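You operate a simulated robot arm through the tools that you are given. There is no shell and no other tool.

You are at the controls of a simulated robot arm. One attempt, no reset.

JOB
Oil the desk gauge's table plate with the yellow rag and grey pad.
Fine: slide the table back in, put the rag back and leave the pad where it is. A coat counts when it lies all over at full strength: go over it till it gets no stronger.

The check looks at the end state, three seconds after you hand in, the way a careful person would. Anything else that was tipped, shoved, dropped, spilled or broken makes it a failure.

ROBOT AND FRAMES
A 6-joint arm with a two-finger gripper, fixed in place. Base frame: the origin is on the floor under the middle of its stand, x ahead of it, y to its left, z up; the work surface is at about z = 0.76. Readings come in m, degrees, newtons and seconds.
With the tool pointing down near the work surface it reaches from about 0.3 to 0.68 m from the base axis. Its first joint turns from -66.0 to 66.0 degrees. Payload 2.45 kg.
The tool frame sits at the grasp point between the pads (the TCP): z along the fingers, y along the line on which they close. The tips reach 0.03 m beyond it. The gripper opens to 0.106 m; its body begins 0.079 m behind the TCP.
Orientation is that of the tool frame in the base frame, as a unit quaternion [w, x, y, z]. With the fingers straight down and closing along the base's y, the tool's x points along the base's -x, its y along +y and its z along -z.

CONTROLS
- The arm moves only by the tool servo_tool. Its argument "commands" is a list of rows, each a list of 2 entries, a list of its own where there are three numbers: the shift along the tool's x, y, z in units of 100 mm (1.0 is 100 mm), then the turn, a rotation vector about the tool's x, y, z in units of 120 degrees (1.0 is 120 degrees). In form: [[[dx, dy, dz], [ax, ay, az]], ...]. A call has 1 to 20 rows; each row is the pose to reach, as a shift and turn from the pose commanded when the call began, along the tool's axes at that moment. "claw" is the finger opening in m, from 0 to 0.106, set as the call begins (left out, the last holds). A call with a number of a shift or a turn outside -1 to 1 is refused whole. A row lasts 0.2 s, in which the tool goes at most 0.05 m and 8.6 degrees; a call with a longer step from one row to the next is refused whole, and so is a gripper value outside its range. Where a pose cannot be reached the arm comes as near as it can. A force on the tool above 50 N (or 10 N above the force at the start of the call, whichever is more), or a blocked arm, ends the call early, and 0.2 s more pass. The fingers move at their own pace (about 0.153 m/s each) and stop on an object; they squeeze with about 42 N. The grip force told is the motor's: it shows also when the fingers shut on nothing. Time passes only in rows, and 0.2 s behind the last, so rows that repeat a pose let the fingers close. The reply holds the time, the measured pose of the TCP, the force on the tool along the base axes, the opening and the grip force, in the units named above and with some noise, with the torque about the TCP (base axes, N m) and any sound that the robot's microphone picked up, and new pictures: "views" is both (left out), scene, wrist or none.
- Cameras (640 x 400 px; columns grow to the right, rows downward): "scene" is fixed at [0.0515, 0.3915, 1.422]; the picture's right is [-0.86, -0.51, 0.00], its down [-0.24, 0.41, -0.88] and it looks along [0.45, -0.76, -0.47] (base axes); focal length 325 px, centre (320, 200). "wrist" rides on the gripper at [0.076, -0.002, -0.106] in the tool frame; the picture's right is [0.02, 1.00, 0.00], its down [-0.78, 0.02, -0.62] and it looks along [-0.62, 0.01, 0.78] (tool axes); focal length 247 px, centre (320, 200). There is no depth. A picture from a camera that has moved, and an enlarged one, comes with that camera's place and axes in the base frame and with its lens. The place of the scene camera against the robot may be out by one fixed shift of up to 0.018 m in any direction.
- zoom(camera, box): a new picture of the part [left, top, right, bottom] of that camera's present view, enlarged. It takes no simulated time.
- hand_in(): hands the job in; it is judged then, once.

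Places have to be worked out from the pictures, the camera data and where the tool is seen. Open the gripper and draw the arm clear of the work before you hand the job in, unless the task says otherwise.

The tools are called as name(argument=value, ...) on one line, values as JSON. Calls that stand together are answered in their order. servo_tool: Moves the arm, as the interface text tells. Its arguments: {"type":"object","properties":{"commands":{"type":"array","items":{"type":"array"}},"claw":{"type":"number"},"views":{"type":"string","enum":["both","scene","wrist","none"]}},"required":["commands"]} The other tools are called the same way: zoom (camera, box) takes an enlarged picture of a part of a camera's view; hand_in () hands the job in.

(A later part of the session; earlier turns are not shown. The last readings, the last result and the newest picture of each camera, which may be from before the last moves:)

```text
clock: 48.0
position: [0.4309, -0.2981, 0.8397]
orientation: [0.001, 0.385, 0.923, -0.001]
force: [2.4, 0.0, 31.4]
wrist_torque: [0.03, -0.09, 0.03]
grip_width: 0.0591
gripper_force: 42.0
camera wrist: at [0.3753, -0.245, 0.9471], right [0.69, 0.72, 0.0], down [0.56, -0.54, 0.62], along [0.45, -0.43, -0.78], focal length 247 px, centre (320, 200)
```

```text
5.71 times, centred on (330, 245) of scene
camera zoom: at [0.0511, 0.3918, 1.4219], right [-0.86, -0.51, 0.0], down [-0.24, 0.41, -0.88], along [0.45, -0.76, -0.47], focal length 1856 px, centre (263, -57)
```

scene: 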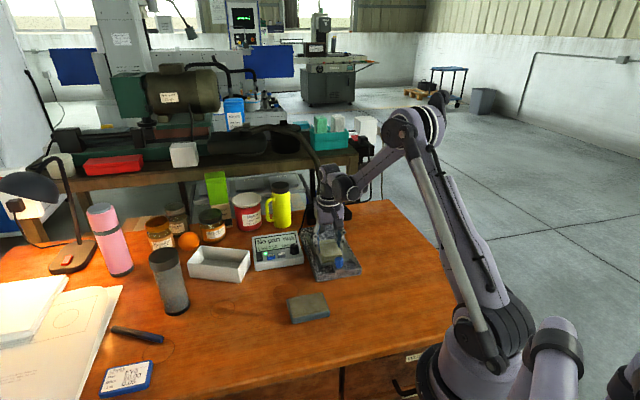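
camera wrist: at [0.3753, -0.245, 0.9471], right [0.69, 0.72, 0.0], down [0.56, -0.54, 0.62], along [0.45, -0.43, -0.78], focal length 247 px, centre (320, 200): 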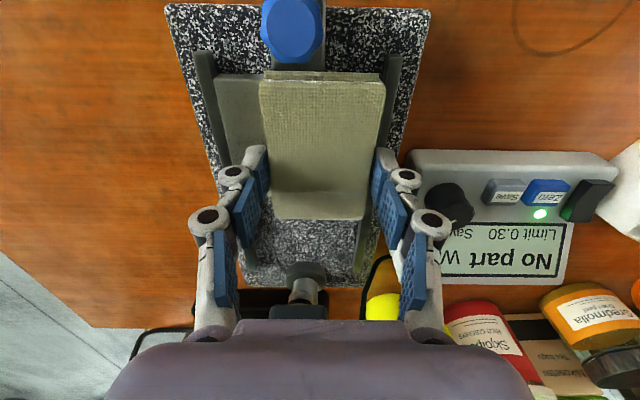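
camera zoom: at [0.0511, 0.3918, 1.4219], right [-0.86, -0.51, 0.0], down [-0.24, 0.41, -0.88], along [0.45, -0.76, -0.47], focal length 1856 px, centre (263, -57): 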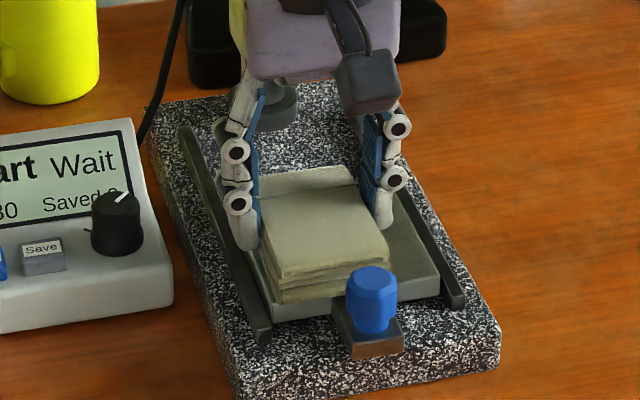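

Load is 31 N. I raise another 0.5 mm and then sweep slowly to the other side of the plate and back.

servo_tool(commands=[[[0, 0, -0.005], [0, 0, 0]], [[0, -0.04, -0.005], [0, 0, 0]], [[0, -0.08, -0.005], [0, 0, 0]], [[0, -0.12, -0.005], [0, 0, 0]], [[0, -0.16, -0.005], [0, 0, 0]], [[0, -0.2, -0.005], [0, 0, 0]], [[0, -0.24, -0.005], [0, 0, 0]], [[0, -0.27, -0.005], [0, 0, 0]], [[0, -0.3, -0.005], [0, 0, 0]], [[0, -0.3, -0.005], [0, 0, 0]]])

zoom(camera="wrist", box=[220, 20, 420, 160])

zoom(camera="scene", box=[295, 210, 365, 280])

```text
clock: 50.2
position: [0.4085, -0.3213, 0.8408]
orientation: [0.0, 0.384, 0.923, -0.001]
force: [-0.2, 0.7, -0.5]
wrist_torque: [0.01, 0.02, 0.01]
grip_width: 0.0587
gripper_force: 42.2
camera wrist: at [0.3544, -0.2666, 0.9476], right [0.69, 0.72, 0.0], down [0.56, -0.54, 0.62], along [0.45, -0.43, -0.78], focal length 247 px, centre (320, 200)
```

scene: 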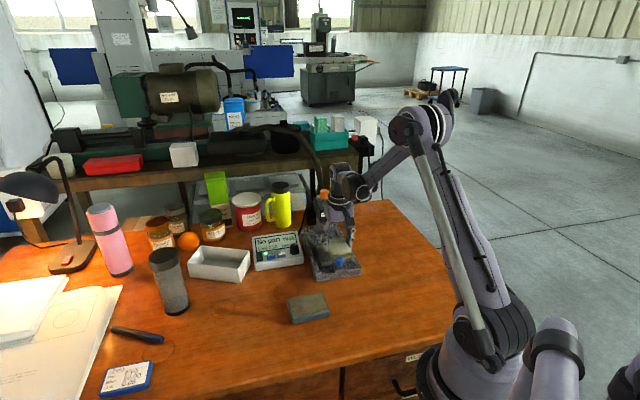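
wrist: 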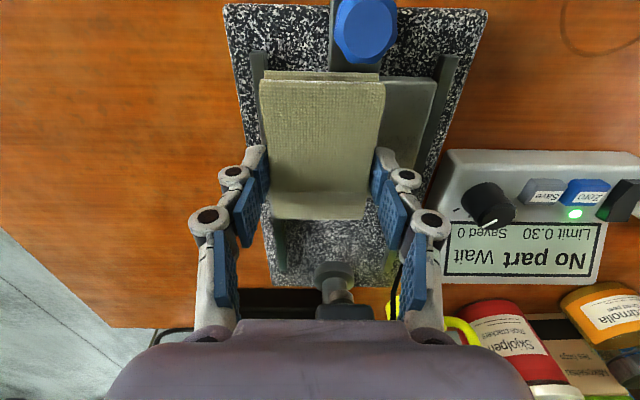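

```text
2.86 times, centred on (320, 90) of wrist
camera zoom: at [0.3544, -0.2666, 0.9476], right [0.69, 0.72, 0.0], down [0.56, -0.54, 0.62], along [0.45, -0.43, -0.78], focal length 706 px, centre (320, 514)
```

zoom: 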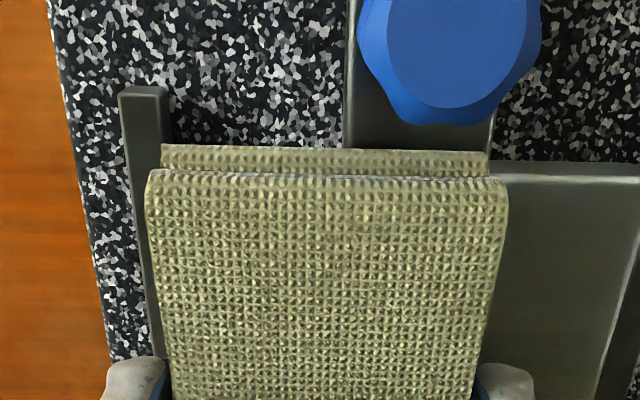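

```text
5.71 times, centred on (330, 245) of scene
camera zoom: at [0.0515, 0.3915, 1.422], right [-0.86, -0.51, 0.0], down [-0.24, 0.41, -0.88], along [0.45, -0.76, -0.47], focal length 1856 px, centre (263, -57)
```

zoom: 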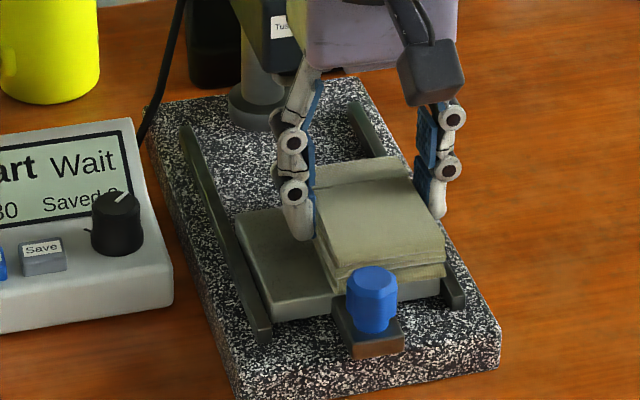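

The swept part on the right looks slightly changed, but the load is gone at this side. I lower in 0.4 mm steps here to restore pressure.

servo_tool(commands=[[[0, 0, 0.004], [0, 0, 0]], [[0, 0, 0.004], [0, 0, 0]]], views="none")

servo_tool(commands=[[[0, 0, 0.004], [0, 0, 0]], [[0, 0, 0.004], [0, 0, 0]]], views="none")

zoom(camera="scene", box=[310, 220, 360, 270])

```text
clock: 50.8
position: [0.4101, -0.3218, 0.8396]
orientation: [0.0, 0.384, 0.923, 0.0]
force: [-0.2, 0.2, 0.9]
wrist_torque: [-0.04, -0.06, 0.04]
grip_width: 0.0587
gripper_force: 41.9
```

```text
clock: 51.4
position: [0.4094, -0.3213, 0.8402]
orientation: [0.001, 0.384, 0.923, 0.001]
force: [0.2, 0.4, 4.8]
wrist_torque: [0.05, 0.01, 0.03]
grip_width: 0.0587
gripper_force: 42.3
```

```text
8.00 times, centred on (335, 245) of scene
camera zoom: at [0.0514, 0.3916, 1.422], right [-0.86, -0.51, 0.0], down [-0.24, 0.41, -0.88], along [0.45, -0.76, -0.47], focal length 2599 px, centre (200, -160)
```

zoom: 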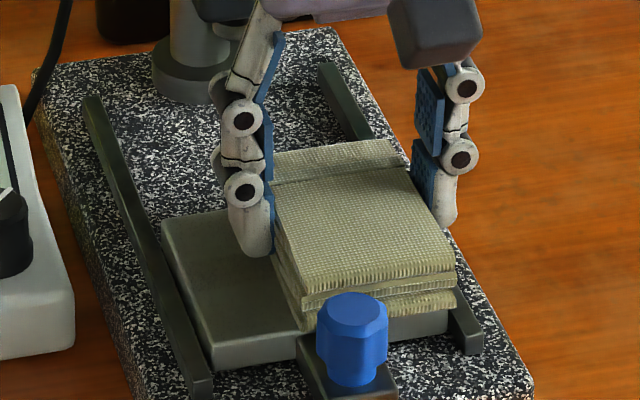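

Now 5 N here. I sweep back across with a slight height ramp to keep the pressure about even, and read the force at the far side.

servo_tool(commands=[[[0, 0.0, 0.003], [0, 0, 0]], [[0, 0.04, 0.002], [0, 0, 0]], [[0, 0.08, 0.001], [0, 0, 0]], [[0, 0.12, 0], [0, 0, 0]], [[0, 0.16, -0.001], [0, 0, 0]], [[0, 0.2, -0.002], [0, 0, 0]], [[0, 0.2, -0.002], [0, 0, 0]]], views="none")

servo_tool(commands=[[[0, 0.04, 0], [0, 0, 0]], [[0, 0.08, -0.001], [0, 0, 0]], [[0, 0.12, -0.002], [0, 0, 0]], [[0, 0.16, -0.003], [0, 0, 0]], [[0, 0.16, -0.003], [0, 0, 0]]])

zoom(camera="wrist", box=[220, 20, 420, 160])

zoom(camera="scene", box=[310, 220, 360, 270])

```text
clock: 53.0
position: [0.4243, -0.3063, 0.8413]
orientation: [0.0, 0.385, 0.923, -0.001]
force: [-4.9, -5.1, 17.5]
wrist_torque: [-0.07, 0.17, -0.02]
grip_width: 0.059
gripper_force: 42.2
```

```text
clock: 54.2
position: [0.4352, -0.2952, 0.8417]
orientation: [0.0, 0.384, 0.923, 0.0]
force: [-0.2, 0.8, -0.3]
wrist_torque: [-0.01, 0.01, 0.01]
grip_width: 0.0587
gripper_force: 42.1
camera wrist: at [0.3808, -0.2412, 0.9476], right [0.69, 0.72, 0.0], down [0.56, -0.54, 0.62], along [0.45, -0.43, -0.78], focal length 247 px, centre (320, 200)
```

scene: 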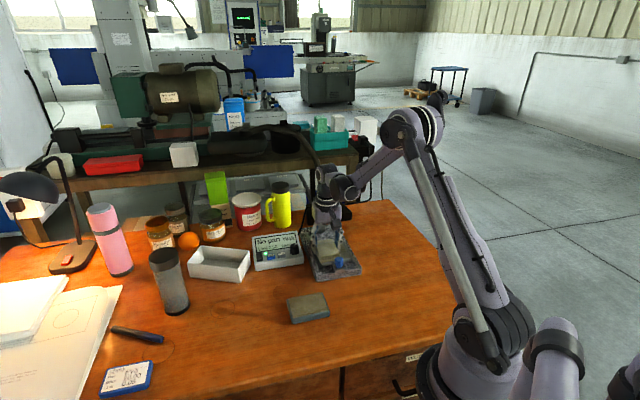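
wrist: 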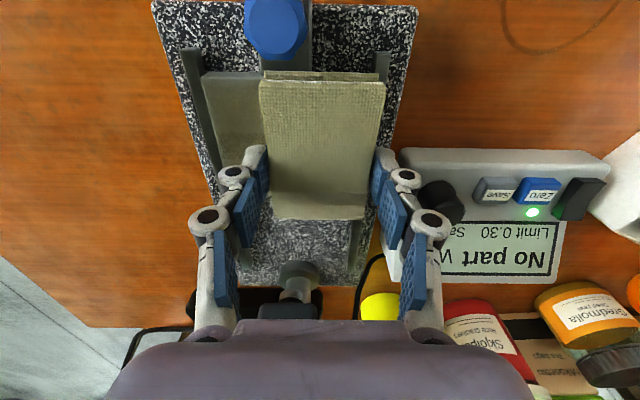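

```text
2.86 times, centred on (320, 90) of wrist
camera zoom: at [0.3808, -0.2412, 0.9476], right [0.69, 0.72, 0.0], down [0.56, -0.54, 0.62], along [0.45, -0.43, -0.78], focal length 706 px, centre (320, 514)
```

zoom: 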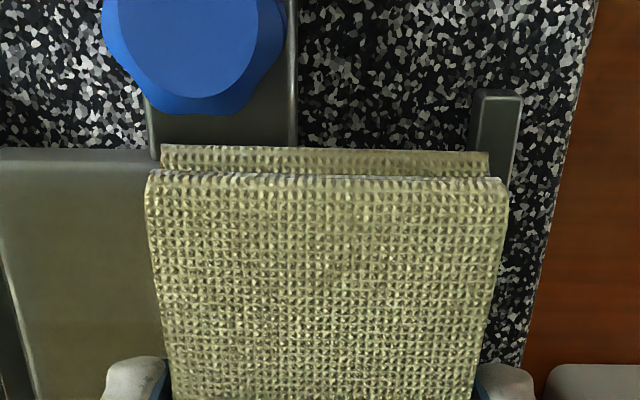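

```text
8.00 times, centred on (335, 245) of scene
camera zoom: at [0.0515, 0.3915, 1.422], right [-0.86, -0.51, 0.0], down [-0.24, 0.41, -0.88], along [0.45, -0.76, -0.47], focal length 2599 px, centre (200, -160)
```

zoom: 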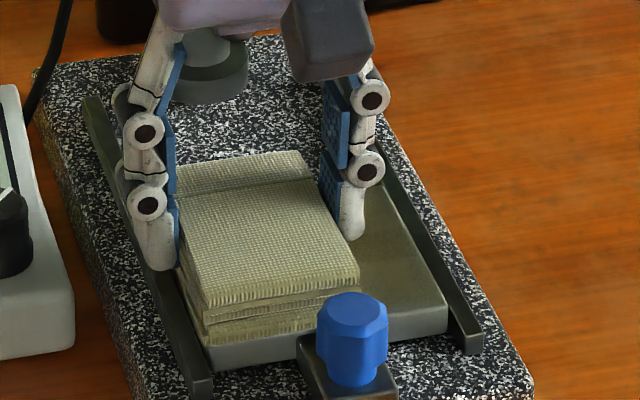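

An olive oil film now shows on the wiped part of the plate, so the wiping works. At this edge I need a bit more pressure, so I lower 0.5 mm and make short strokes here.

servo_tool(commands=[[[0, 0, 0.005], [0, 0, 0]], [[0, 0, 0.005], [0, 0, 0]]], views="none")

servo_tool(commands=[[[0, 0, 0.003], [0, 0, 0]], [[0, 0, 0.003], [0, 0, 0]]], views="none")

```text
clock: 54.8
position: [0.4359, -0.2951, 0.8394]
orientation: [0.001, 0.385, 0.923, 0.0]
force: [1.1, -0.1, 11.2]
wrist_torque: [-0.02, -0.03, -0.01]
grip_width: 0.0586
gripper_force: 42.2
```

```text
clock: 55.4
position: [0.4353, -0.2952, 0.8409]
orientation: [0.0, 0.385, 0.923, -0.001]
force: [0.5, -0.8, 22.9]
wrist_torque: [-0.02, -0.02, 0.0]
grip_width: 0.0586
gripper_force: 41.8
```

Pressure is now about 20 N here. I make a full sweep across the plate and back at this height.

servo_tool(commands=[[[0, -0.04, -0.002], [0, 0, 0]], [[0, -0.08, -0.002], [0, 0, 0]], [[0, -0.12, -0.002], [0, 0, 0]], [[0, -0.16, -0.002], [0, 0, 0]], [[0, -0.2, -0.002], [0, 0, 0]], [[0, -0.24, -0.002], [0, 0, 0]], [[0, -0.28, -0.002], [0, 0, 0]], [[0, -0.32, -0.002], [0, 0, 0]], [[0, -0.36, -0.001], [0, 0, 0]], [[0, -0.38, 0.0], [0, 0, 0]], [[0, -0.38, 0.0], [0, 0, 0]]])

zoom(camera="wrist", box=[240, 20, 460, 180])

zoom(camera="scene", box=[310, 220, 360, 270])

```text
clock: 57.8
position: [0.4079, -0.321, 0.8393]
orientation: [0.001, 0.384, 0.923, -0.001]
force: [6.4, 5.6, 18.4]
wrist_torque: [0.14, -0.2, 0.0]
grip_width: 0.0588
gripper_force: 42.1
camera wrist: at [0.3533, -0.2673, 0.9467], right [0.69, 0.72, 0.0], down [0.56, -0.54, 0.62], along [0.45, -0.43, -0.78], focal length 247 px, centre (320, 200)
```

scene: 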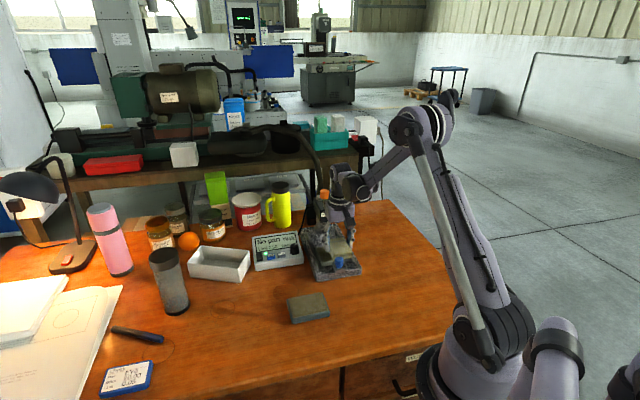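
wrist: 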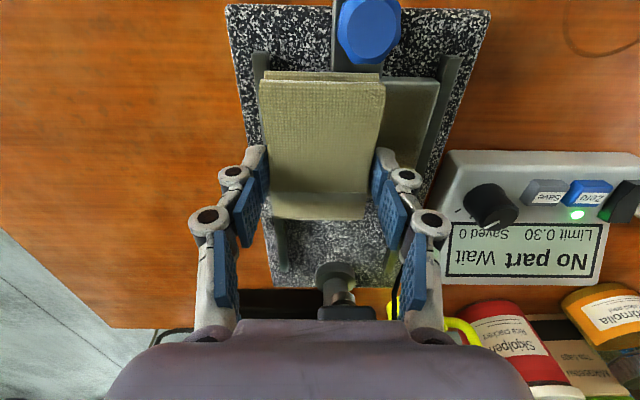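

```text
2.50 times, centred on (350, 100) of wrist
camera zoom: at [0.3533, -0.2673, 0.9467], right [0.69, 0.72, 0.0], down [0.56, -0.54, 0.62], along [0.45, -0.43, -0.78], focal length 617 px, centre (245, 450)
```

zoom: 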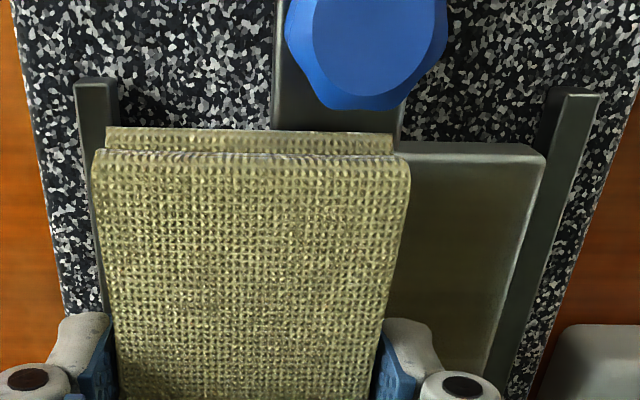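

```text
8.00 times, centred on (335, 245) of scene
camera zoom: at [0.0514, 0.3918, 1.4219], right [-0.86, -0.51, 0.0], down [-0.24, 0.41, -0.88], along [0.45, -0.76, -0.47], focal length 2599 px, centre (200, -160)
```

zoom: 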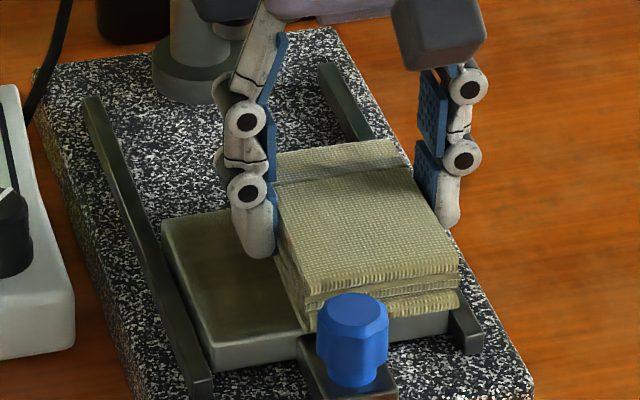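

The film is spreading: interior olive, with a slightly lighter margin near the outer edges. I sweep back to the other side and continue.

servo_tool(commands=[[[0, 0.04, 0], [0, 0, 0]], [[0, 0.08, -0.001], [0, 0, 0]], [[0, 0.12, -0.002], [0, 0, 0]], [[0, 0.16, -0.002], [0, 0, 0]], [[0, 0.2, -0.002], [0, 0, 0]], [[0, 0.24, -0.002], [0, 0, 0]], [[0, 0.28, -0.002], [0, 0, 0]], [[0, 0.32, -0.001], [0, 0, 0]], [[0, 0.36, 0], [0, 0, 0]], [[0, 0.4, 0], [0, 0, 0]], [[0, 0.4, 0], [0, 0, 0]]])

zoom(camera="wrist", box=[180, 20, 400, 180])

zoom(camera="scene", box=[310, 220, 360, 270])

```text
clock: 60.2
position: [0.4362, -0.2929, 0.84]
orientation: [0.0, 0.384, 0.923, 0.0]
force: [-0.1, 0.9, -0.7]
wrist_torque: [-0.02, 0.01, 0.03]
grip_width: 0.0588
gripper_force: 41.7
camera wrist: at [0.3813, -0.2394, 0.9469], right [0.69, 0.72, 0.0], down [0.56, -0.54, 0.62], along [0.45, -0.43, -0.78], focal length 247 px, centre (320, 200)
```

scene: 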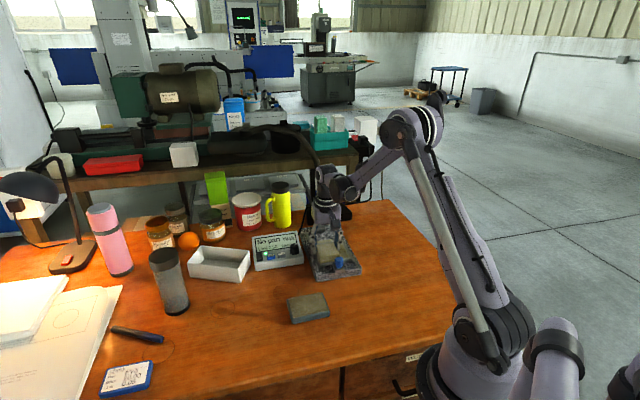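
wrist: 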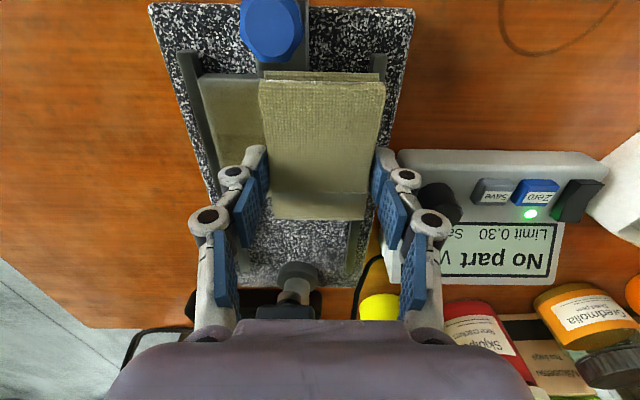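

```text
2.50 times, centred on (290, 100) of wrist
camera zoom: at [0.3813, -0.2394, 0.9469], right [0.69, 0.72, 0.0], down [0.56, -0.54, 0.62], along [0.45, -0.43, -0.78], focal length 617 px, centre (395, 450)
```

zoom: 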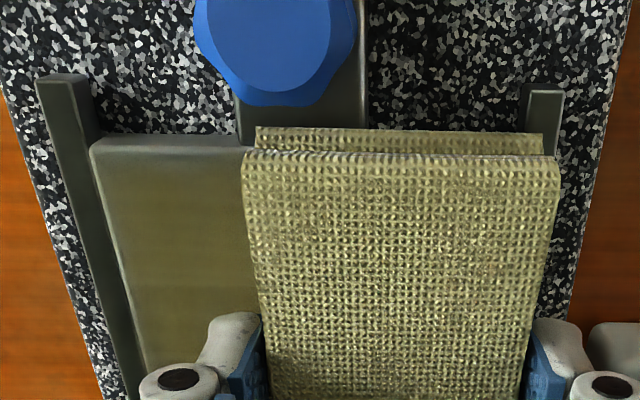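

```text
8.00 times, centred on (335, 245) of scene
camera zoom: at [0.0515, 0.3915, 1.422], right [-0.86, -0.51, 0.0], down [-0.24, 0.41, -0.88], along [0.45, -0.76, -0.47], focal length 2599 px, centre (200, -160)
```

zoom: 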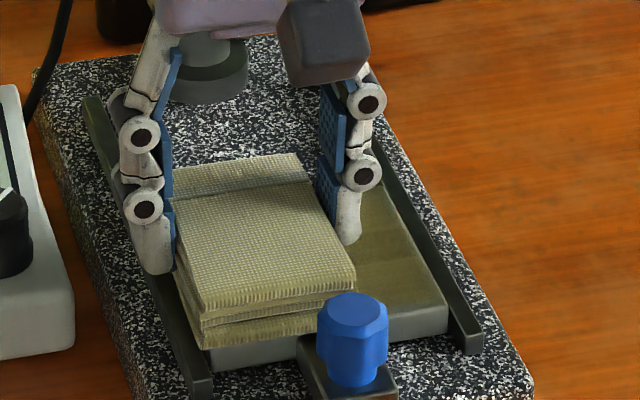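

The film on the exposed half is clearly stronger now. Contact was lost at this end, so I lower in small steps again before stroking back.

servo_tool(commands=[[[0, 0, 0.005], [0, 0, 0]], [[0, 0, 0.005], [0, 0, 0]]], views="none")

servo_tool(commands=[[[0, 0, 0.003], [0, 0, 0]], [[0, 0, 0.003], [0, 0, 0]]], views="none")

```text
clock: 60.8
position: [0.4364, -0.2931, 0.8404]
orientation: [0.001, 0.384, 0.924, 0.0]
force: [0.6, 2.0, 15.6]
wrist_torque: [0.02, 0.05, 0.01]
grip_width: 0.0586
gripper_force: 42.1
```

```text
clock: 61.4
position: [0.4357, -0.2938, 0.8395]
orientation: [0.001, 0.384, 0.923, 0.0]
force: [0.2, 2.9, 29.1]
wrist_torque: [0.12, 0.05, 0.03]
grip_width: 0.0591
gripper_force: 42.6
```

Pressure is back. I sweep across again at slightly reduced height, then return, checking force mid-way.

servo_tool(commands=[[[0, -0.04, -0.002], [0, 0, 0]], [[0, -0.08, -0.003], [0, 0, 0]], [[0, -0.12, -0.003], [0, 0, 0]], [[0, -0.16, -0.003], [0, 0, 0]], [[0, -0.2, -0.003], [0, 0, 0]], [[0, -0.24, -0.003], [0, 0, 0]], [[0, -0.28, -0.003], [0, 0, 0]], [[0, -0.32, -0.003], [0, 0, 0]], [[0, -0.36, -0.002], [0, 0, 0]], [[0, -0.4, 0.0], [0, 0, 0]], [[0, -0.4, 0.0], [0, 0, 0]]], views="wrist")

zoom(camera="wrist", box=[240, 20, 460, 180])

zoom(camera="scene", box=[310, 220, 360, 270])

```text
clock: 63.8
position: [0.4093, -0.3207, 0.8395]
orientation: [0.002, 0.384, 0.923, 0.002]
force: [13.3, 12.0, 39.9]
wrist_torque: [0.56, -0.56, 0.01]
grip_width: 0.0589
gripper_force: 42.3
camera wrist: at [0.3534, -0.2669, 0.9457], right [0.69, 0.72, 0.01], down [0.56, -0.55, 0.62], along [0.45, -0.43, -0.78], focal length 247 px, centre (320, 200)
```

wrist: 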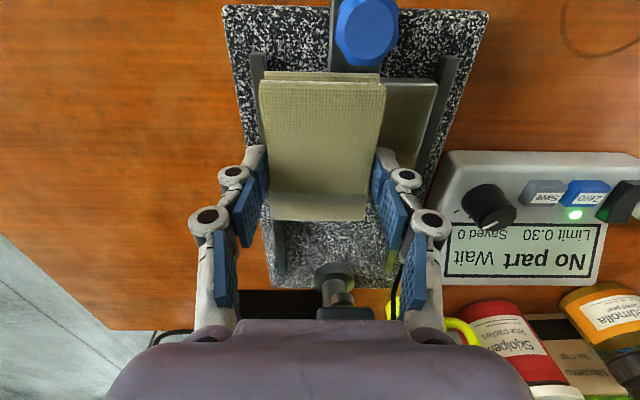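

```text
2.50 times, centred on (350, 100) of wrist
camera zoom: at [0.3534, -0.2669, 0.9457], right [0.69, 0.72, 0.01], down [0.56, -0.55, 0.62], along [0.45, -0.43, -0.78], focal length 617 px, centre (245, 450)
```

zoom: 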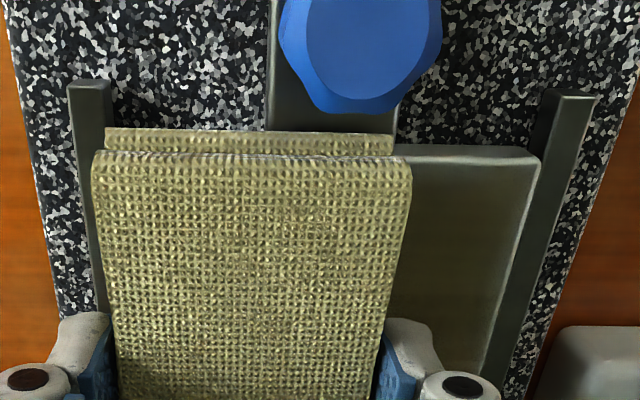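

```text
8.00 times, centred on (335, 245) of scene
camera zoom: at [0.0513, 0.3922, 1.4218], right [-0.86, -0.51, 0.0], down [-0.24, 0.41, -0.88], along [0.45, -0.76, -0.47], focal length 2599 px, centre (200, -160)
```

zoom: 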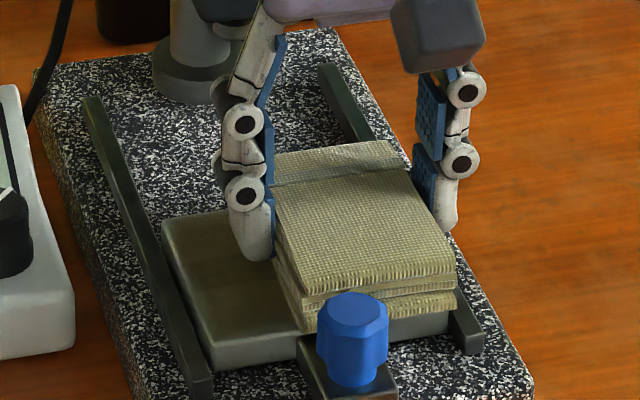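

It's pressing harder at this side (40 N), so I ramp the height: a bit higher here, lower at the other side, and sweep back.

servo_tool(commands=[[[0, 0, -0.006], [0, 0, 0]], [[0, 0.04, -0.006], [0, 0, 0]], [[0, 0.08, -0.006], [0, 0, 0]], [[0, 0.12, -0.006], [0, 0, 0]], [[0, 0.16, -0.005], [0, 0, 0]], [[0, 0.2, -0.004], [0, 0, 0]], [[0, 0.24, -0.003], [0, 0, 0]], [[0, 0.28, -0.002], [0, 0, 0]], [[0, 0.32, -0.001], [0, 0, 0]], [[0, 0.36, 0], [0, 0, 0]], [[0, 0.4, 0.001], [0, 0, 0]], [[0, 0.4, 0.001], [0, 0, 0]]], views="none")

```text
clock: 66.4
position: [0.4344, -0.2927, 0.8389]
orientation: [0.001, 0.384, 0.923, 0.0]
force: [-2.6, -1.3, 5.9]
wrist_torque: [0.05, -0.07, 0.0]
grip_width: 0.0586
gripper_force: 42.2
```

Now I lift off and move aside to inspect the whole plate.

servo_tool(commands=[[[0, 0, -0.1], [0, 0, 0]], [[0, 0, -0.4], [0, 0, 0]], [[0, 0, -0.7], [0, 0, 0]], [[0, 0.35, -0.7], [0, 0, 0]], [[0, 0.7, -0.7], [0, 0, 0]], [[0, 0.9, -0.7], [0, 0, 0]], [[0, 0.9, -0.7], [0, 0, 0]]])

zoom(camera="wrist", box=[120, 0, 320, 180])

zoom(camera="scene", box=[310, 220, 360, 270])

```text
clock: 68.0
position: [0.4986, -0.2306, 0.9095]
orientation: [0.001, 0.384, 0.923, 0.0]
force: [0.7, -0.1, 0.7]
wrist_torque: [0.0, -0.01, 0.0]
grip_width: 0.0586
gripper_force: 41.9
camera wrist: at [0.4456, -0.176, 1.0161], right [0.69, 0.72, 0.0], down [0.56, -0.54, 0.62], along [0.45, -0.43, -0.78], focal length 247 px, centre (320, 200)
```

scene: 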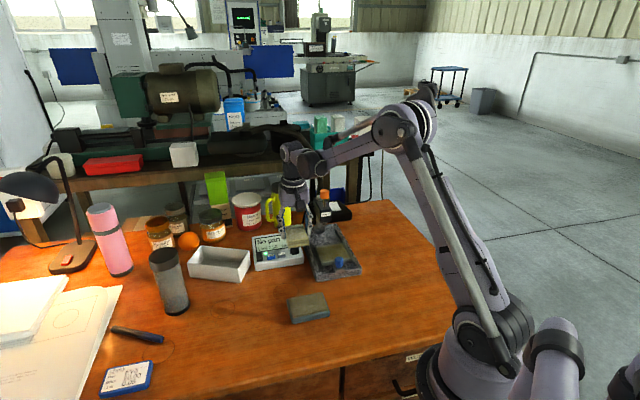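
wrist: 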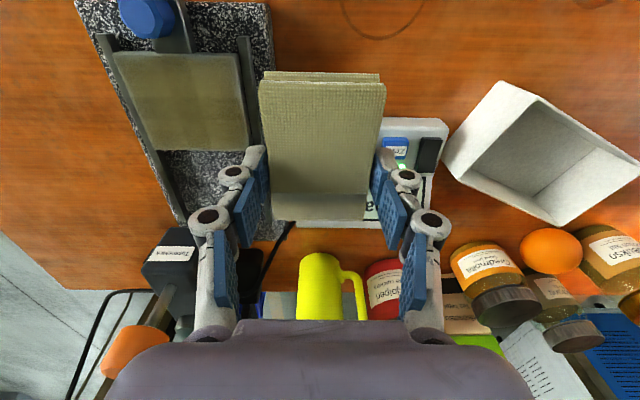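

```text
2.22 times, centred on (220, 90) of wrist
camera zoom: at [0.4456, -0.176, 1.0161], right [0.69, 0.72, 0.0], down [0.56, -0.54, 0.62], along [0.45, -0.43, -0.78], focal length 549 px, centre (542, 444)
```

zoom: 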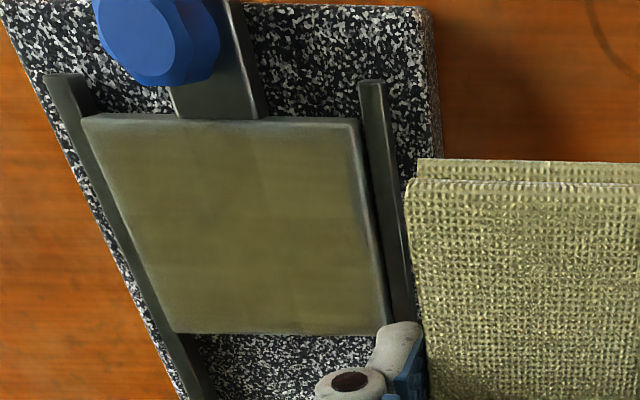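

```text
8.00 times, centred on (335, 245) of scene
camera zoom: at [0.0515, 0.3915, 1.422], right [-0.86, -0.51, 0.0], down [-0.24, 0.41, -0.88], along [0.45, -0.76, -0.47], focal length 2599 px, centre (200, -160)
```

zoom: 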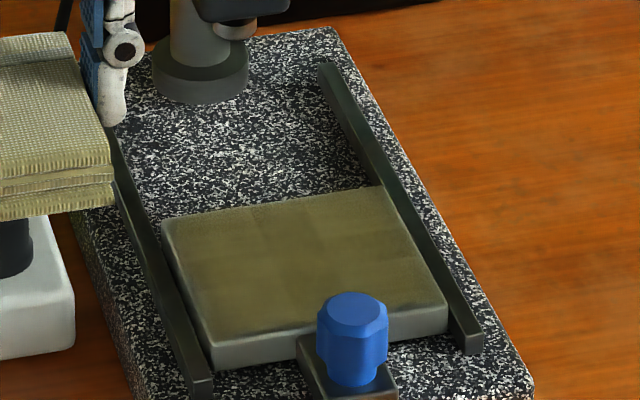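

A film lies over the plate, but it isn't uniform yet: the edges and one half look thinner. I take a tighter look to see where it's weak.

zoom(camera="wrist", box=[140, 40, 265, 160])

zoom(camera="scene", box=[325, 238, 357, 268])

```text
3.33 times, centred on (202, 100) of wrist
camera zoom: at [0.4456, -0.176, 1.0161], right [0.69, 0.72, 0.0], down [0.56, -0.54, 0.62], along [0.45, -0.43, -0.78], focal length 823 px, centre (712, 533)
```

zoom: 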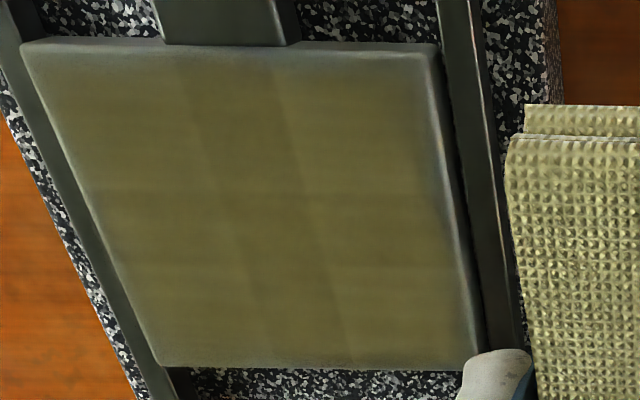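

```text
13.33 times, centred on (341, 253) of scene
camera zoom: at [0.0515, 0.3915, 1.422], right [-0.86, -0.51, 0.0], down [-0.24, 0.41, -0.88], along [0.45, -0.76, -0.47], focal length 4332 px, centre (40, -507)
```

zoom: 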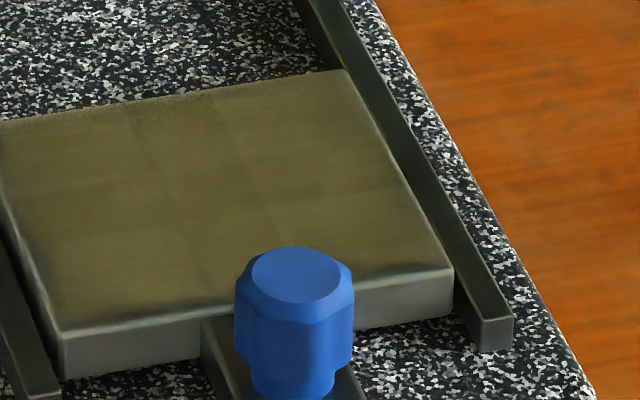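

The film is olive with faint lengthwise bands, and it fades near the front edge and the edge by the readout. I go back down with the rag set 4 mm further outward (still short of the knob) to cover the front edge better.

servo_tool(commands=[[[0.02, -0.3, 0], [0, 0, 0]], [[0.04, -0.6, 0], [0, 0, 0]], [[0.04, -0.84, 0], [0, 0, 0]], [[0.04, -0.84, 0.2], [0, 0, 0]], [[0.04, -0.84, 0.4], [0, 0, 0]], [[0.04, -0.84, 0.55], [0, 0, 0]], [[0.04, -0.84, 0.65], [0, 0, 0]], [[0.04, -0.84, 0.65], [0, 0, 0]]], views="wrist")

zoom(camera="wrist", box=[180, 0, 400, 160])

```text
clock: 69.8
position: [0.4377, -0.2871, 0.8439]
orientation: [0.001, 0.384, 0.923, 0.0]
force: [0.5, -0.8, -0.5]
wrist_torque: [0.02, 0.02, 0.05]
grip_width: 0.0586
gripper_force: 41.7
camera wrist: at [0.3835, -0.2329, 0.9506], right [0.69, 0.72, 0.0], down [0.56, -0.54, 0.62], along [0.45, -0.43, -0.78], focal length 247 px, centre (320, 200)
```

wrist: 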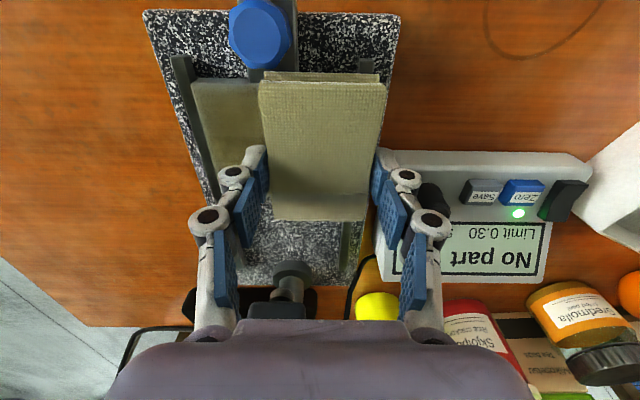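

```text
2.50 times, centred on (290, 80) of wrist
camera zoom: at [0.3835, -0.2329, 0.9506], right [0.69, 0.72, 0.0], down [0.56, -0.54, 0.62], along [0.45, -0.43, -0.78], focal length 617 px, centre (395, 500)
```

zoom: 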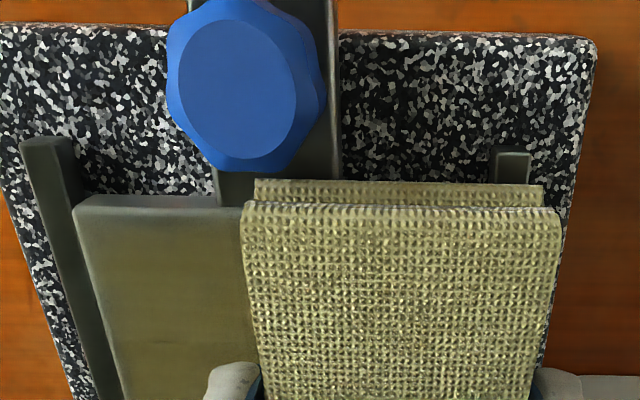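

The fingers clear the readout by well over a centimetre and the rag end is short of the knob. I lower to contact again.

servo_tool(commands=[[[0, 0, 0.025], [0, 0, 0]], [[0, 0, 0.045], [0, 0, 0]], [[0, 0, 0.045], [0, 0, 0]]], views="none")

servo_tool(commands=[[[0, 0, 0.005], [0, 0, 0]], [[0, 0, 0.005], [0, 0, 0]]], views="none")

servo_tool(commands=[[[0, 0, 0.004], [0, 0, 0]], [[0, 0, 0.004], [0, 0, 0]]], views="none")

```text
clock: 70.6
position: [0.4373, -0.2853, 0.8386]
orientation: [0.0, 0.385, 0.923, -0.003]
force: [-0.3, -0.5, 1.7]
wrist_torque: [-0.01, -0.03, -0.02]
grip_width: 0.0589
gripper_force: 42.2
```

```text
clock: 71.2
position: [0.4379, -0.287, 0.8392]
orientation: [0.0, 0.384, 0.923, 0.0]
force: [-0.5, -0.4, 7.2]
wrist_torque: [0.06, -0.05, 0.01]
grip_width: 0.0587
gripper_force: 42.1
```

```text
clock: 71.8
position: [0.4386, -0.2863, 0.8393]
orientation: [0.0, 0.384, 0.923, 0.0]
force: [-1.3, 1.3, 13.7]
wrist_torque: [0.06, -0.01, -0.01]
grip_width: 0.0586
gripper_force: 42.0
```

14 N at the outer sideways position. I sweep the full width to the other side with a small upward ramp to hold the pressure even, then back.

servo_tool(commands=[[[0, -0.04, -0.001], [0, 0, 0]], [[0, -0.08, -0.002], [0, 0, 0]], [[0, -0.12, -0.003], [0, 0, 0]], [[0, -0.16, -0.004], [0, 0, 0]], [[0, -0.2, -0.005], [0, 0, 0]], [[0, -0.24, -0.006], [0, 0, 0]], [[0, -0.28, -0.006], [0, 0, 0]], [[0, -0.32, -0.007], [0, 0, 0]], [[0, -0.36, -0.007], [0, 0, 0]], [[0, -0.4, -0.008], [0, 0, 0]], [[0, -0.44, -0.008], [0, 0, 0]], [[0, -0.48, -0.008], [0, 0, 0]], [[0, -0.52, -0.008], [0, 0, 0]], [[0, -0.52, -0.008], [0, 0, 0]]], views="wrist")

zoom(camera="wrist", box=[240, 20, 460, 180])

```text
clock: 74.8
position: [0.3999, -0.3239, 0.8393]
orientation: [0.0, 0.385, 0.923, 0.0]
force: [-0.2, -0.4, -1.6]
wrist_torque: [0.0, 0.01, 0.01]
grip_width: 0.0585
gripper_force: 42.2
camera wrist: at [0.3456, -0.2695, 0.9461], right [0.69, 0.72, 0.0], down [0.56, -0.54, 0.62], along [0.45, -0.43, -0.78], focal length 247 px, centre (320, 200)
```

wrist: 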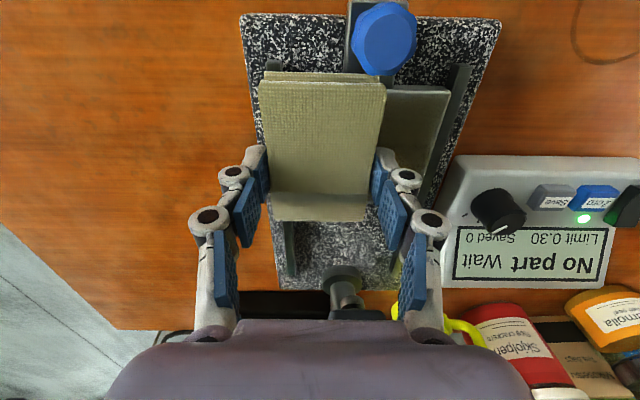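

```text
2.50 times, centred on (350, 100) of wrist
camera zoom: at [0.3456, -0.2695, 0.9461], right [0.69, 0.72, 0.0], down [0.56, -0.54, 0.62], along [0.45, -0.43, -0.78], focal length 617 px, centre (245, 450)
```

zoom: 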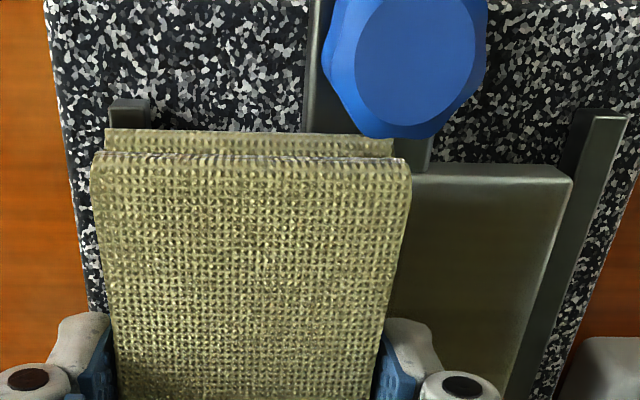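

No load at this far side, so I lower in small steps until the pressure is back.

servo_tool(commands=[[[0, 0, 0.005], [0, 0, 0]], [[0, 0, 0.005], [0, 0, 0]]], views="none")

servo_tool(commands=[[[0, 0, 0.004], [0, 0, 0]], [[0, 0, 0.004], [0, 0, 0]]], views="none")

servo_tool(commands=[[[0, 0, 0.003], [0, 0, 0]], [[0, 0, 0.003], [0, 0, 0]]], views="none")

```text
clock: 75.4
position: [0.4001, -0.3243, 0.8386]
orientation: [0.0, 0.385, 0.923, 0.0]
force: [-0.1, 0.3, -0.1]
wrist_torque: [-0.03, 0.0, 0.0]
grip_width: 0.0588
gripper_force: 42.1
```

```text
clock: 76.0
position: [0.4, -0.3241, 0.8391]
orientation: [0.0, 0.385, 0.923, 0.0]
force: [-1.8, -0.9, 9.1]
wrist_torque: [0.03, -0.04, 0.01]
grip_width: 0.0587
gripper_force: 42.7
```

```text
clock: 76.6
position: [0.4009, -0.3233, 0.8389]
orientation: [0.0, 0.384, 0.923, -0.001]
force: [-0.7, -3.4, 26.5]
wrist_torque: [0.05, 0.02, -0.01]
grip_width: 0.0587
gripper_force: 41.4
```

26 N, slightly more than I want. I raise 0.2 mm and sweep back across with a small crown in the middle to keep forces near 10–15 N.

servo_tool(commands=[[[0, 0, -0.002], [0, 0, 0]], [[0, 0.04, -0.002], [0, 0, 0]], [[0, 0.08, -0.003], [0, 0, 0]], [[0, 0.12, -0.004], [0, 0, 0]], [[0, 0.16, -0.005], [0, 0, 0]], [[0, 0.2, -0.005], [0, 0, 0]], [[0, 0.24, -0.005], [0, 0, 0]], [[0, 0.28, -0.005], [0, 0, 0]], [[0, 0.28, -0.005], [0, 0, 0]]], views="none")

servo_tool(commands=[[[0, 0.04, 0], [0, 0, 0]], [[0, 0.08, 0.001], [0, 0, 0]], [[0, 0.12, 0.002], [0, 0, 0]], [[0, 0.16, 0.002], [0, 0, 0]], [[0, 0.2, 0.002], [0, 0, 0]], [[0, 0.24, 0.002], [0, 0, 0]], [[0, 0.24, 0.002], [0, 0, 0]]], views="wrist")

zoom(camera="wrist", box=[180, 20, 400, 180])

zoom(camera="scene", box=[310, 220, 360, 270])

```text
clock: 78.6
position: [0.4216, -0.3033, 0.8388]
orientation: [0.001, 0.384, 0.923, 0.0]
force: [-1.6, -3.2, 8.3]
wrist_torque: [-0.1, 0.06, -0.05]
grip_width: 0.0585
gripper_force: 42.4
```

```text
clock: 80.2
position: [0.4378, -0.2866, 0.8375]
orientation: [0.0, 0.386, 0.923, -0.002]
force: [-5.9, -5.6, 16.5]
wrist_torque: [-0.13, 0.17, 0.02]
grip_width: 0.0584
gripper_force: 41.9
camera wrist: at [0.3827, -0.2332, 0.9453], right [0.69, 0.72, 0.0], down [0.56, -0.54, 0.62], along [0.45, -0.43, -0.78], focal length 247 px, centre (320, 200)
```

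wrist: 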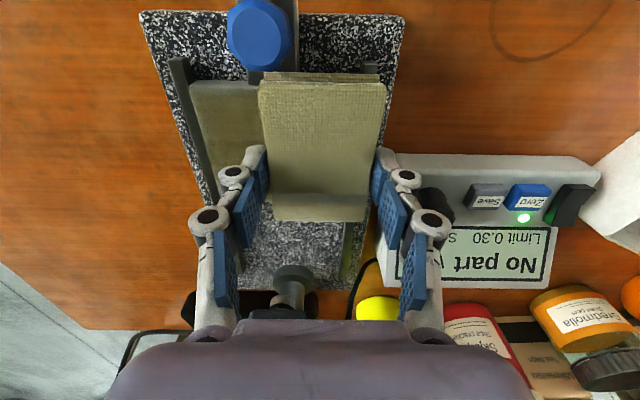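

```text
2.50 times, centred on (290, 100) of wrist
camera zoom: at [0.3827, -0.2332, 0.9453], right [0.69, 0.72, 0.0], down [0.56, -0.54, 0.62], along [0.45, -0.43, -0.78], focal length 617 px, centre (395, 450)
```

zoom: 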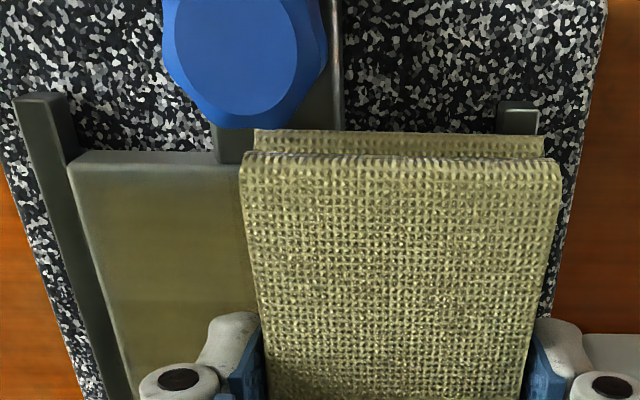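

```text
8.00 times, centred on (335, 245) of scene
camera zoom: at [0.0511, 0.3916, 1.422], right [-0.86, -0.51, 0.0], down [-0.24, 0.41, -0.88], along [0.45, -0.76, -0.47], focal length 2599 px, centre (200, -160)
```

zoom: 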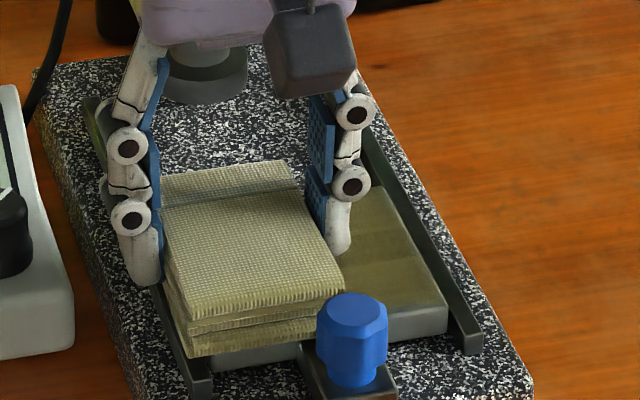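

Forces stayed at 8–16 N for that sweep. I now do a full there-and-back pass in one go at the same heights.

servo_tool(commands=[[[0, -0.06, 0], [0, 0, 0]], [[0, -0.12, -0.001], [0, 0, 0]], [[0, -0.18, -0.002], [0, 0, 0]], [[0, -0.24, -0.002], [0, 0, 0]], [[0, -0.3, -0.002], [0, 0, 0]], [[0, -0.36, -0.002], [0, 0, 0]], [[0, -0.42, -0.001], [0, 0, 0]], [[0, -0.48, 0], [0, 0, 0]], [[0, -0.52, 0.001], [0, 0, 0]], [[0, -0.52, 0.001], [0, 0, 0]]], views="none")

servo_tool(commands=[[[0, 0.06, -0.001], [0, 0, 0]], [[0, 0.12, -0.002], [0, 0, 0]], [[0, 0.18, -0.003], [0, 0, 0]], [[0, 0.24, -0.003], [0, 0, 0]], [[0, 0.3, -0.003], [0, 0, 0]], [[0, 0.36, -0.002], [0, 0, 0]], [[0, 0.42, -0.001], [0, 0, 0]], [[0, 0.48, 0], [0, 0, 0]], [[0, 0.52, 0], [0, 0, 0]], [[0, 0.52, 0], [0, 0, 0]]], views="none")

```text
clock: 82.4
position: [0.4017, -0.3231, 0.8379]
orientation: [0.0, 0.384, 0.923, 0.001]
force: [2.5, 3.7, 9.9]
wrist_torque: [0.15, -0.13, 0.0]
grip_width: 0.0586
gripper_force: 42.1
```

```text
clock: 84.6
position: [0.4374, -0.2874, 0.8398]
orientation: [0.001, 0.385, 0.923, -0.001]
force: [0.0, -0.7, -0.6]
wrist_torque: [-0.02, 0.0, -0.03]
grip_width: 0.0588
gripper_force: 42.0
```

Contact faded at this end again (the rag creeps a little in the grip). I lower 0.5 mm, check, and sweep once more before inspecting.

servo_tool(commands=[[[0, 0, 0.004], [0, 0, 0]], [[0, 0, 0.004], [0, 0, 0]]], views="none")

servo_tool(commands=[[[0, 0, 0.003], [0, 0, 0]], [[0, 0, 0.003], [0, 0, 0]]], views="none")

```text
clock: 85.2
position: [0.4368, -0.2866, 0.8389]
orientation: [-0.001, 0.384, 0.923, -0.001]
force: [0.6, -0.1, -0.7]
wrist_torque: [-0.02, -0.02, 0.0]
grip_width: 0.0586
gripper_force: 42.2
```

```text
clock: 85.8
position: [0.4375, -0.2874, 0.8375]
orientation: [0.001, 0.384, 0.923, -0.001]
force: [-1.1, -2.6, 14.7]
wrist_torque: [-0.04, 0.07, -0.01]
grip_width: 0.0586
gripper_force: 41.3
```

15 N again. I sweep across and then lift to inspect.

servo_tool(commands=[[[0, -0.06, -0.001], [0, 0, 0]], [[0, -0.12, -0.002], [0, 0, 0]], [[0, -0.18, -0.003], [0, 0, 0]], [[0, -0.24, -0.003], [0, 0, 0]], [[0, -0.3, -0.003], [0, 0, 0]], [[0, -0.36, -0.003], [0, 0, 0]], [[0, -0.42, -0.002], [0, 0, 0]], [[0, -0.48, -0.001], [0, 0, 0]], [[0, -0.52, 0], [0, 0, 0]], [[0, -0.52, 0], [0, 0, 0]]], views="none")

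servo_tool(commands=[[[0, 0.06, -0.001], [0, 0, 0]], [[0, 0.12, -0.002], [0, 0, 0]], [[0, 0.18, -0.003], [0, 0, 0]], [[0, 0.24, -0.003], [0, 0, 0]], [[0, 0.3, -0.003], [0, 0, 0]], [[0, 0.36, -0.002], [0, 0, 0]], [[0, 0.42, -0.001], [0, 0, 0]], [[0, 0.48, 0.001], [0, 0, 0]], [[0, 0.52, 0.002], [0, 0, 0]], [[0, 0.52, 0.002], [0, 0, 0]]], views="none")

servo_tool(commands=[[[0, 0, -0.1], [0, 0, 0]], [[0, 0, -0.4], [0, 0, 0]], [[0, 0, -0.7], [0, 0, 0]], [[0, 0.35, -0.7], [0, 0, 0]], [[0, 0.7, -0.7], [0, 0, 0]], [[0, 0.84, -0.7], [0, 0, 0]], [[0, 0.84, -0.7], [0, 0, 0]]])

zoom(camera="wrist", box=[140, 30, 265, 160])

zoom(camera="scene", box=[325, 238, 357, 268])

```text
clock: 88.0
position: [0.3999, -0.3227, 0.8381]
orientation: [0.001, 0.385, 0.923, 0.001]
force: [9.6, 8.7, 27.6]
wrist_torque: [0.36, -0.39, 0.04]
grip_width: 0.0589
gripper_force: 41.5
```

```text
clock: 90.2
position: [0.4366, -0.2865, 0.8373]
orientation: [0.001, 0.384, 0.923, 0.0]
force: [-6.3, -5.1, 19.5]
wrist_torque: [-0.32, 0.3, -0.01]
grip_width: 0.0586
gripper_force: 41.9
```

```text
clock: 91.8
position: [0.4973, -0.2255, 0.9077]
orientation: [0.0, 0.384, 0.923, 0.0]
force: [0.1, -0.8, -1.3]
wrist_torque: [0.0, 0.01, 0.01]
grip_width: 0.0586
gripper_force: 41.9
camera wrist: at [0.4426, -0.1719, 1.015], right [0.69, 0.72, 0.0], down [0.56, -0.54, 0.62], along [0.45, -0.43, -0.78], focal length 247 px, centre (320, 200)
```

scene: 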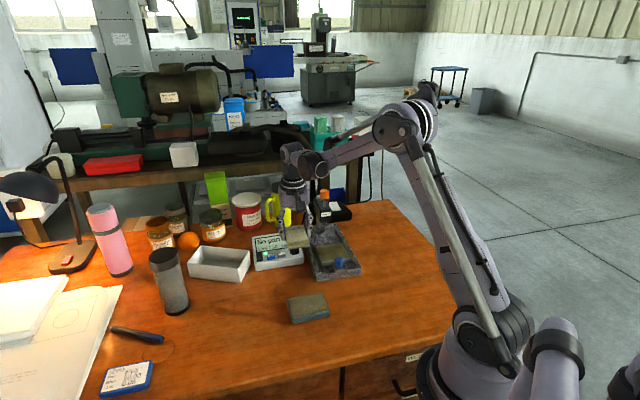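
wrist: 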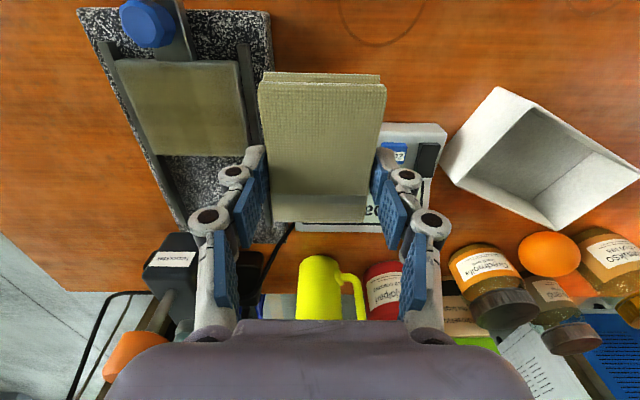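

```text
3.08 times, centred on (202, 95) of wrist
camera zoom: at [0.4426, -0.1719, 1.015], right [0.69, 0.72, 0.0], down [0.56, -0.54, 0.62], along [0.45, -0.43, -0.78], focal length 760 px, centre (682, 523)
```

zoom: 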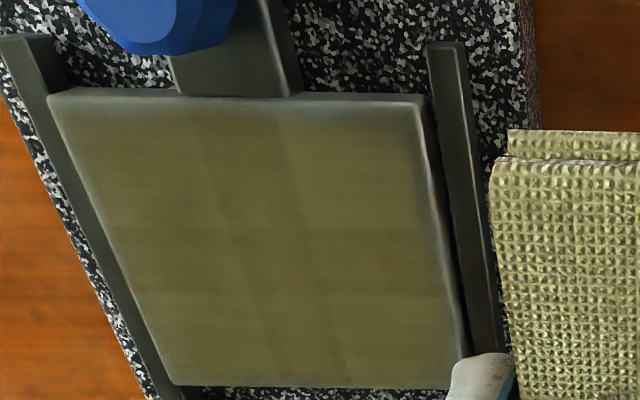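

```text
13.33 times, centred on (341, 253) of scene
camera zoom: at [0.0515, 0.3915, 1.422], right [-0.86, -0.51, 0.0], down [-0.24, 0.41, -0.88], along [0.45, -0.76, -0.47], focal length 4332 px, centre (40, -507)
```

zoom: 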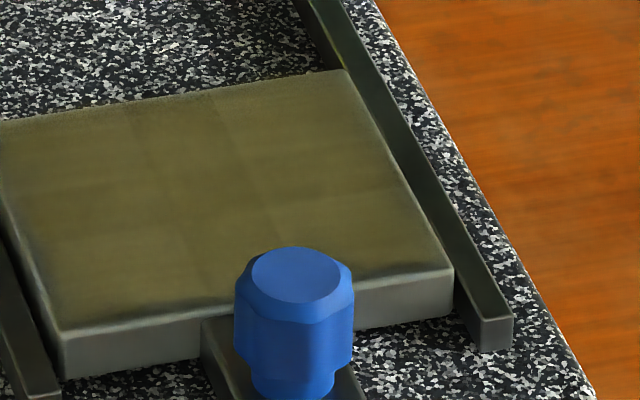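

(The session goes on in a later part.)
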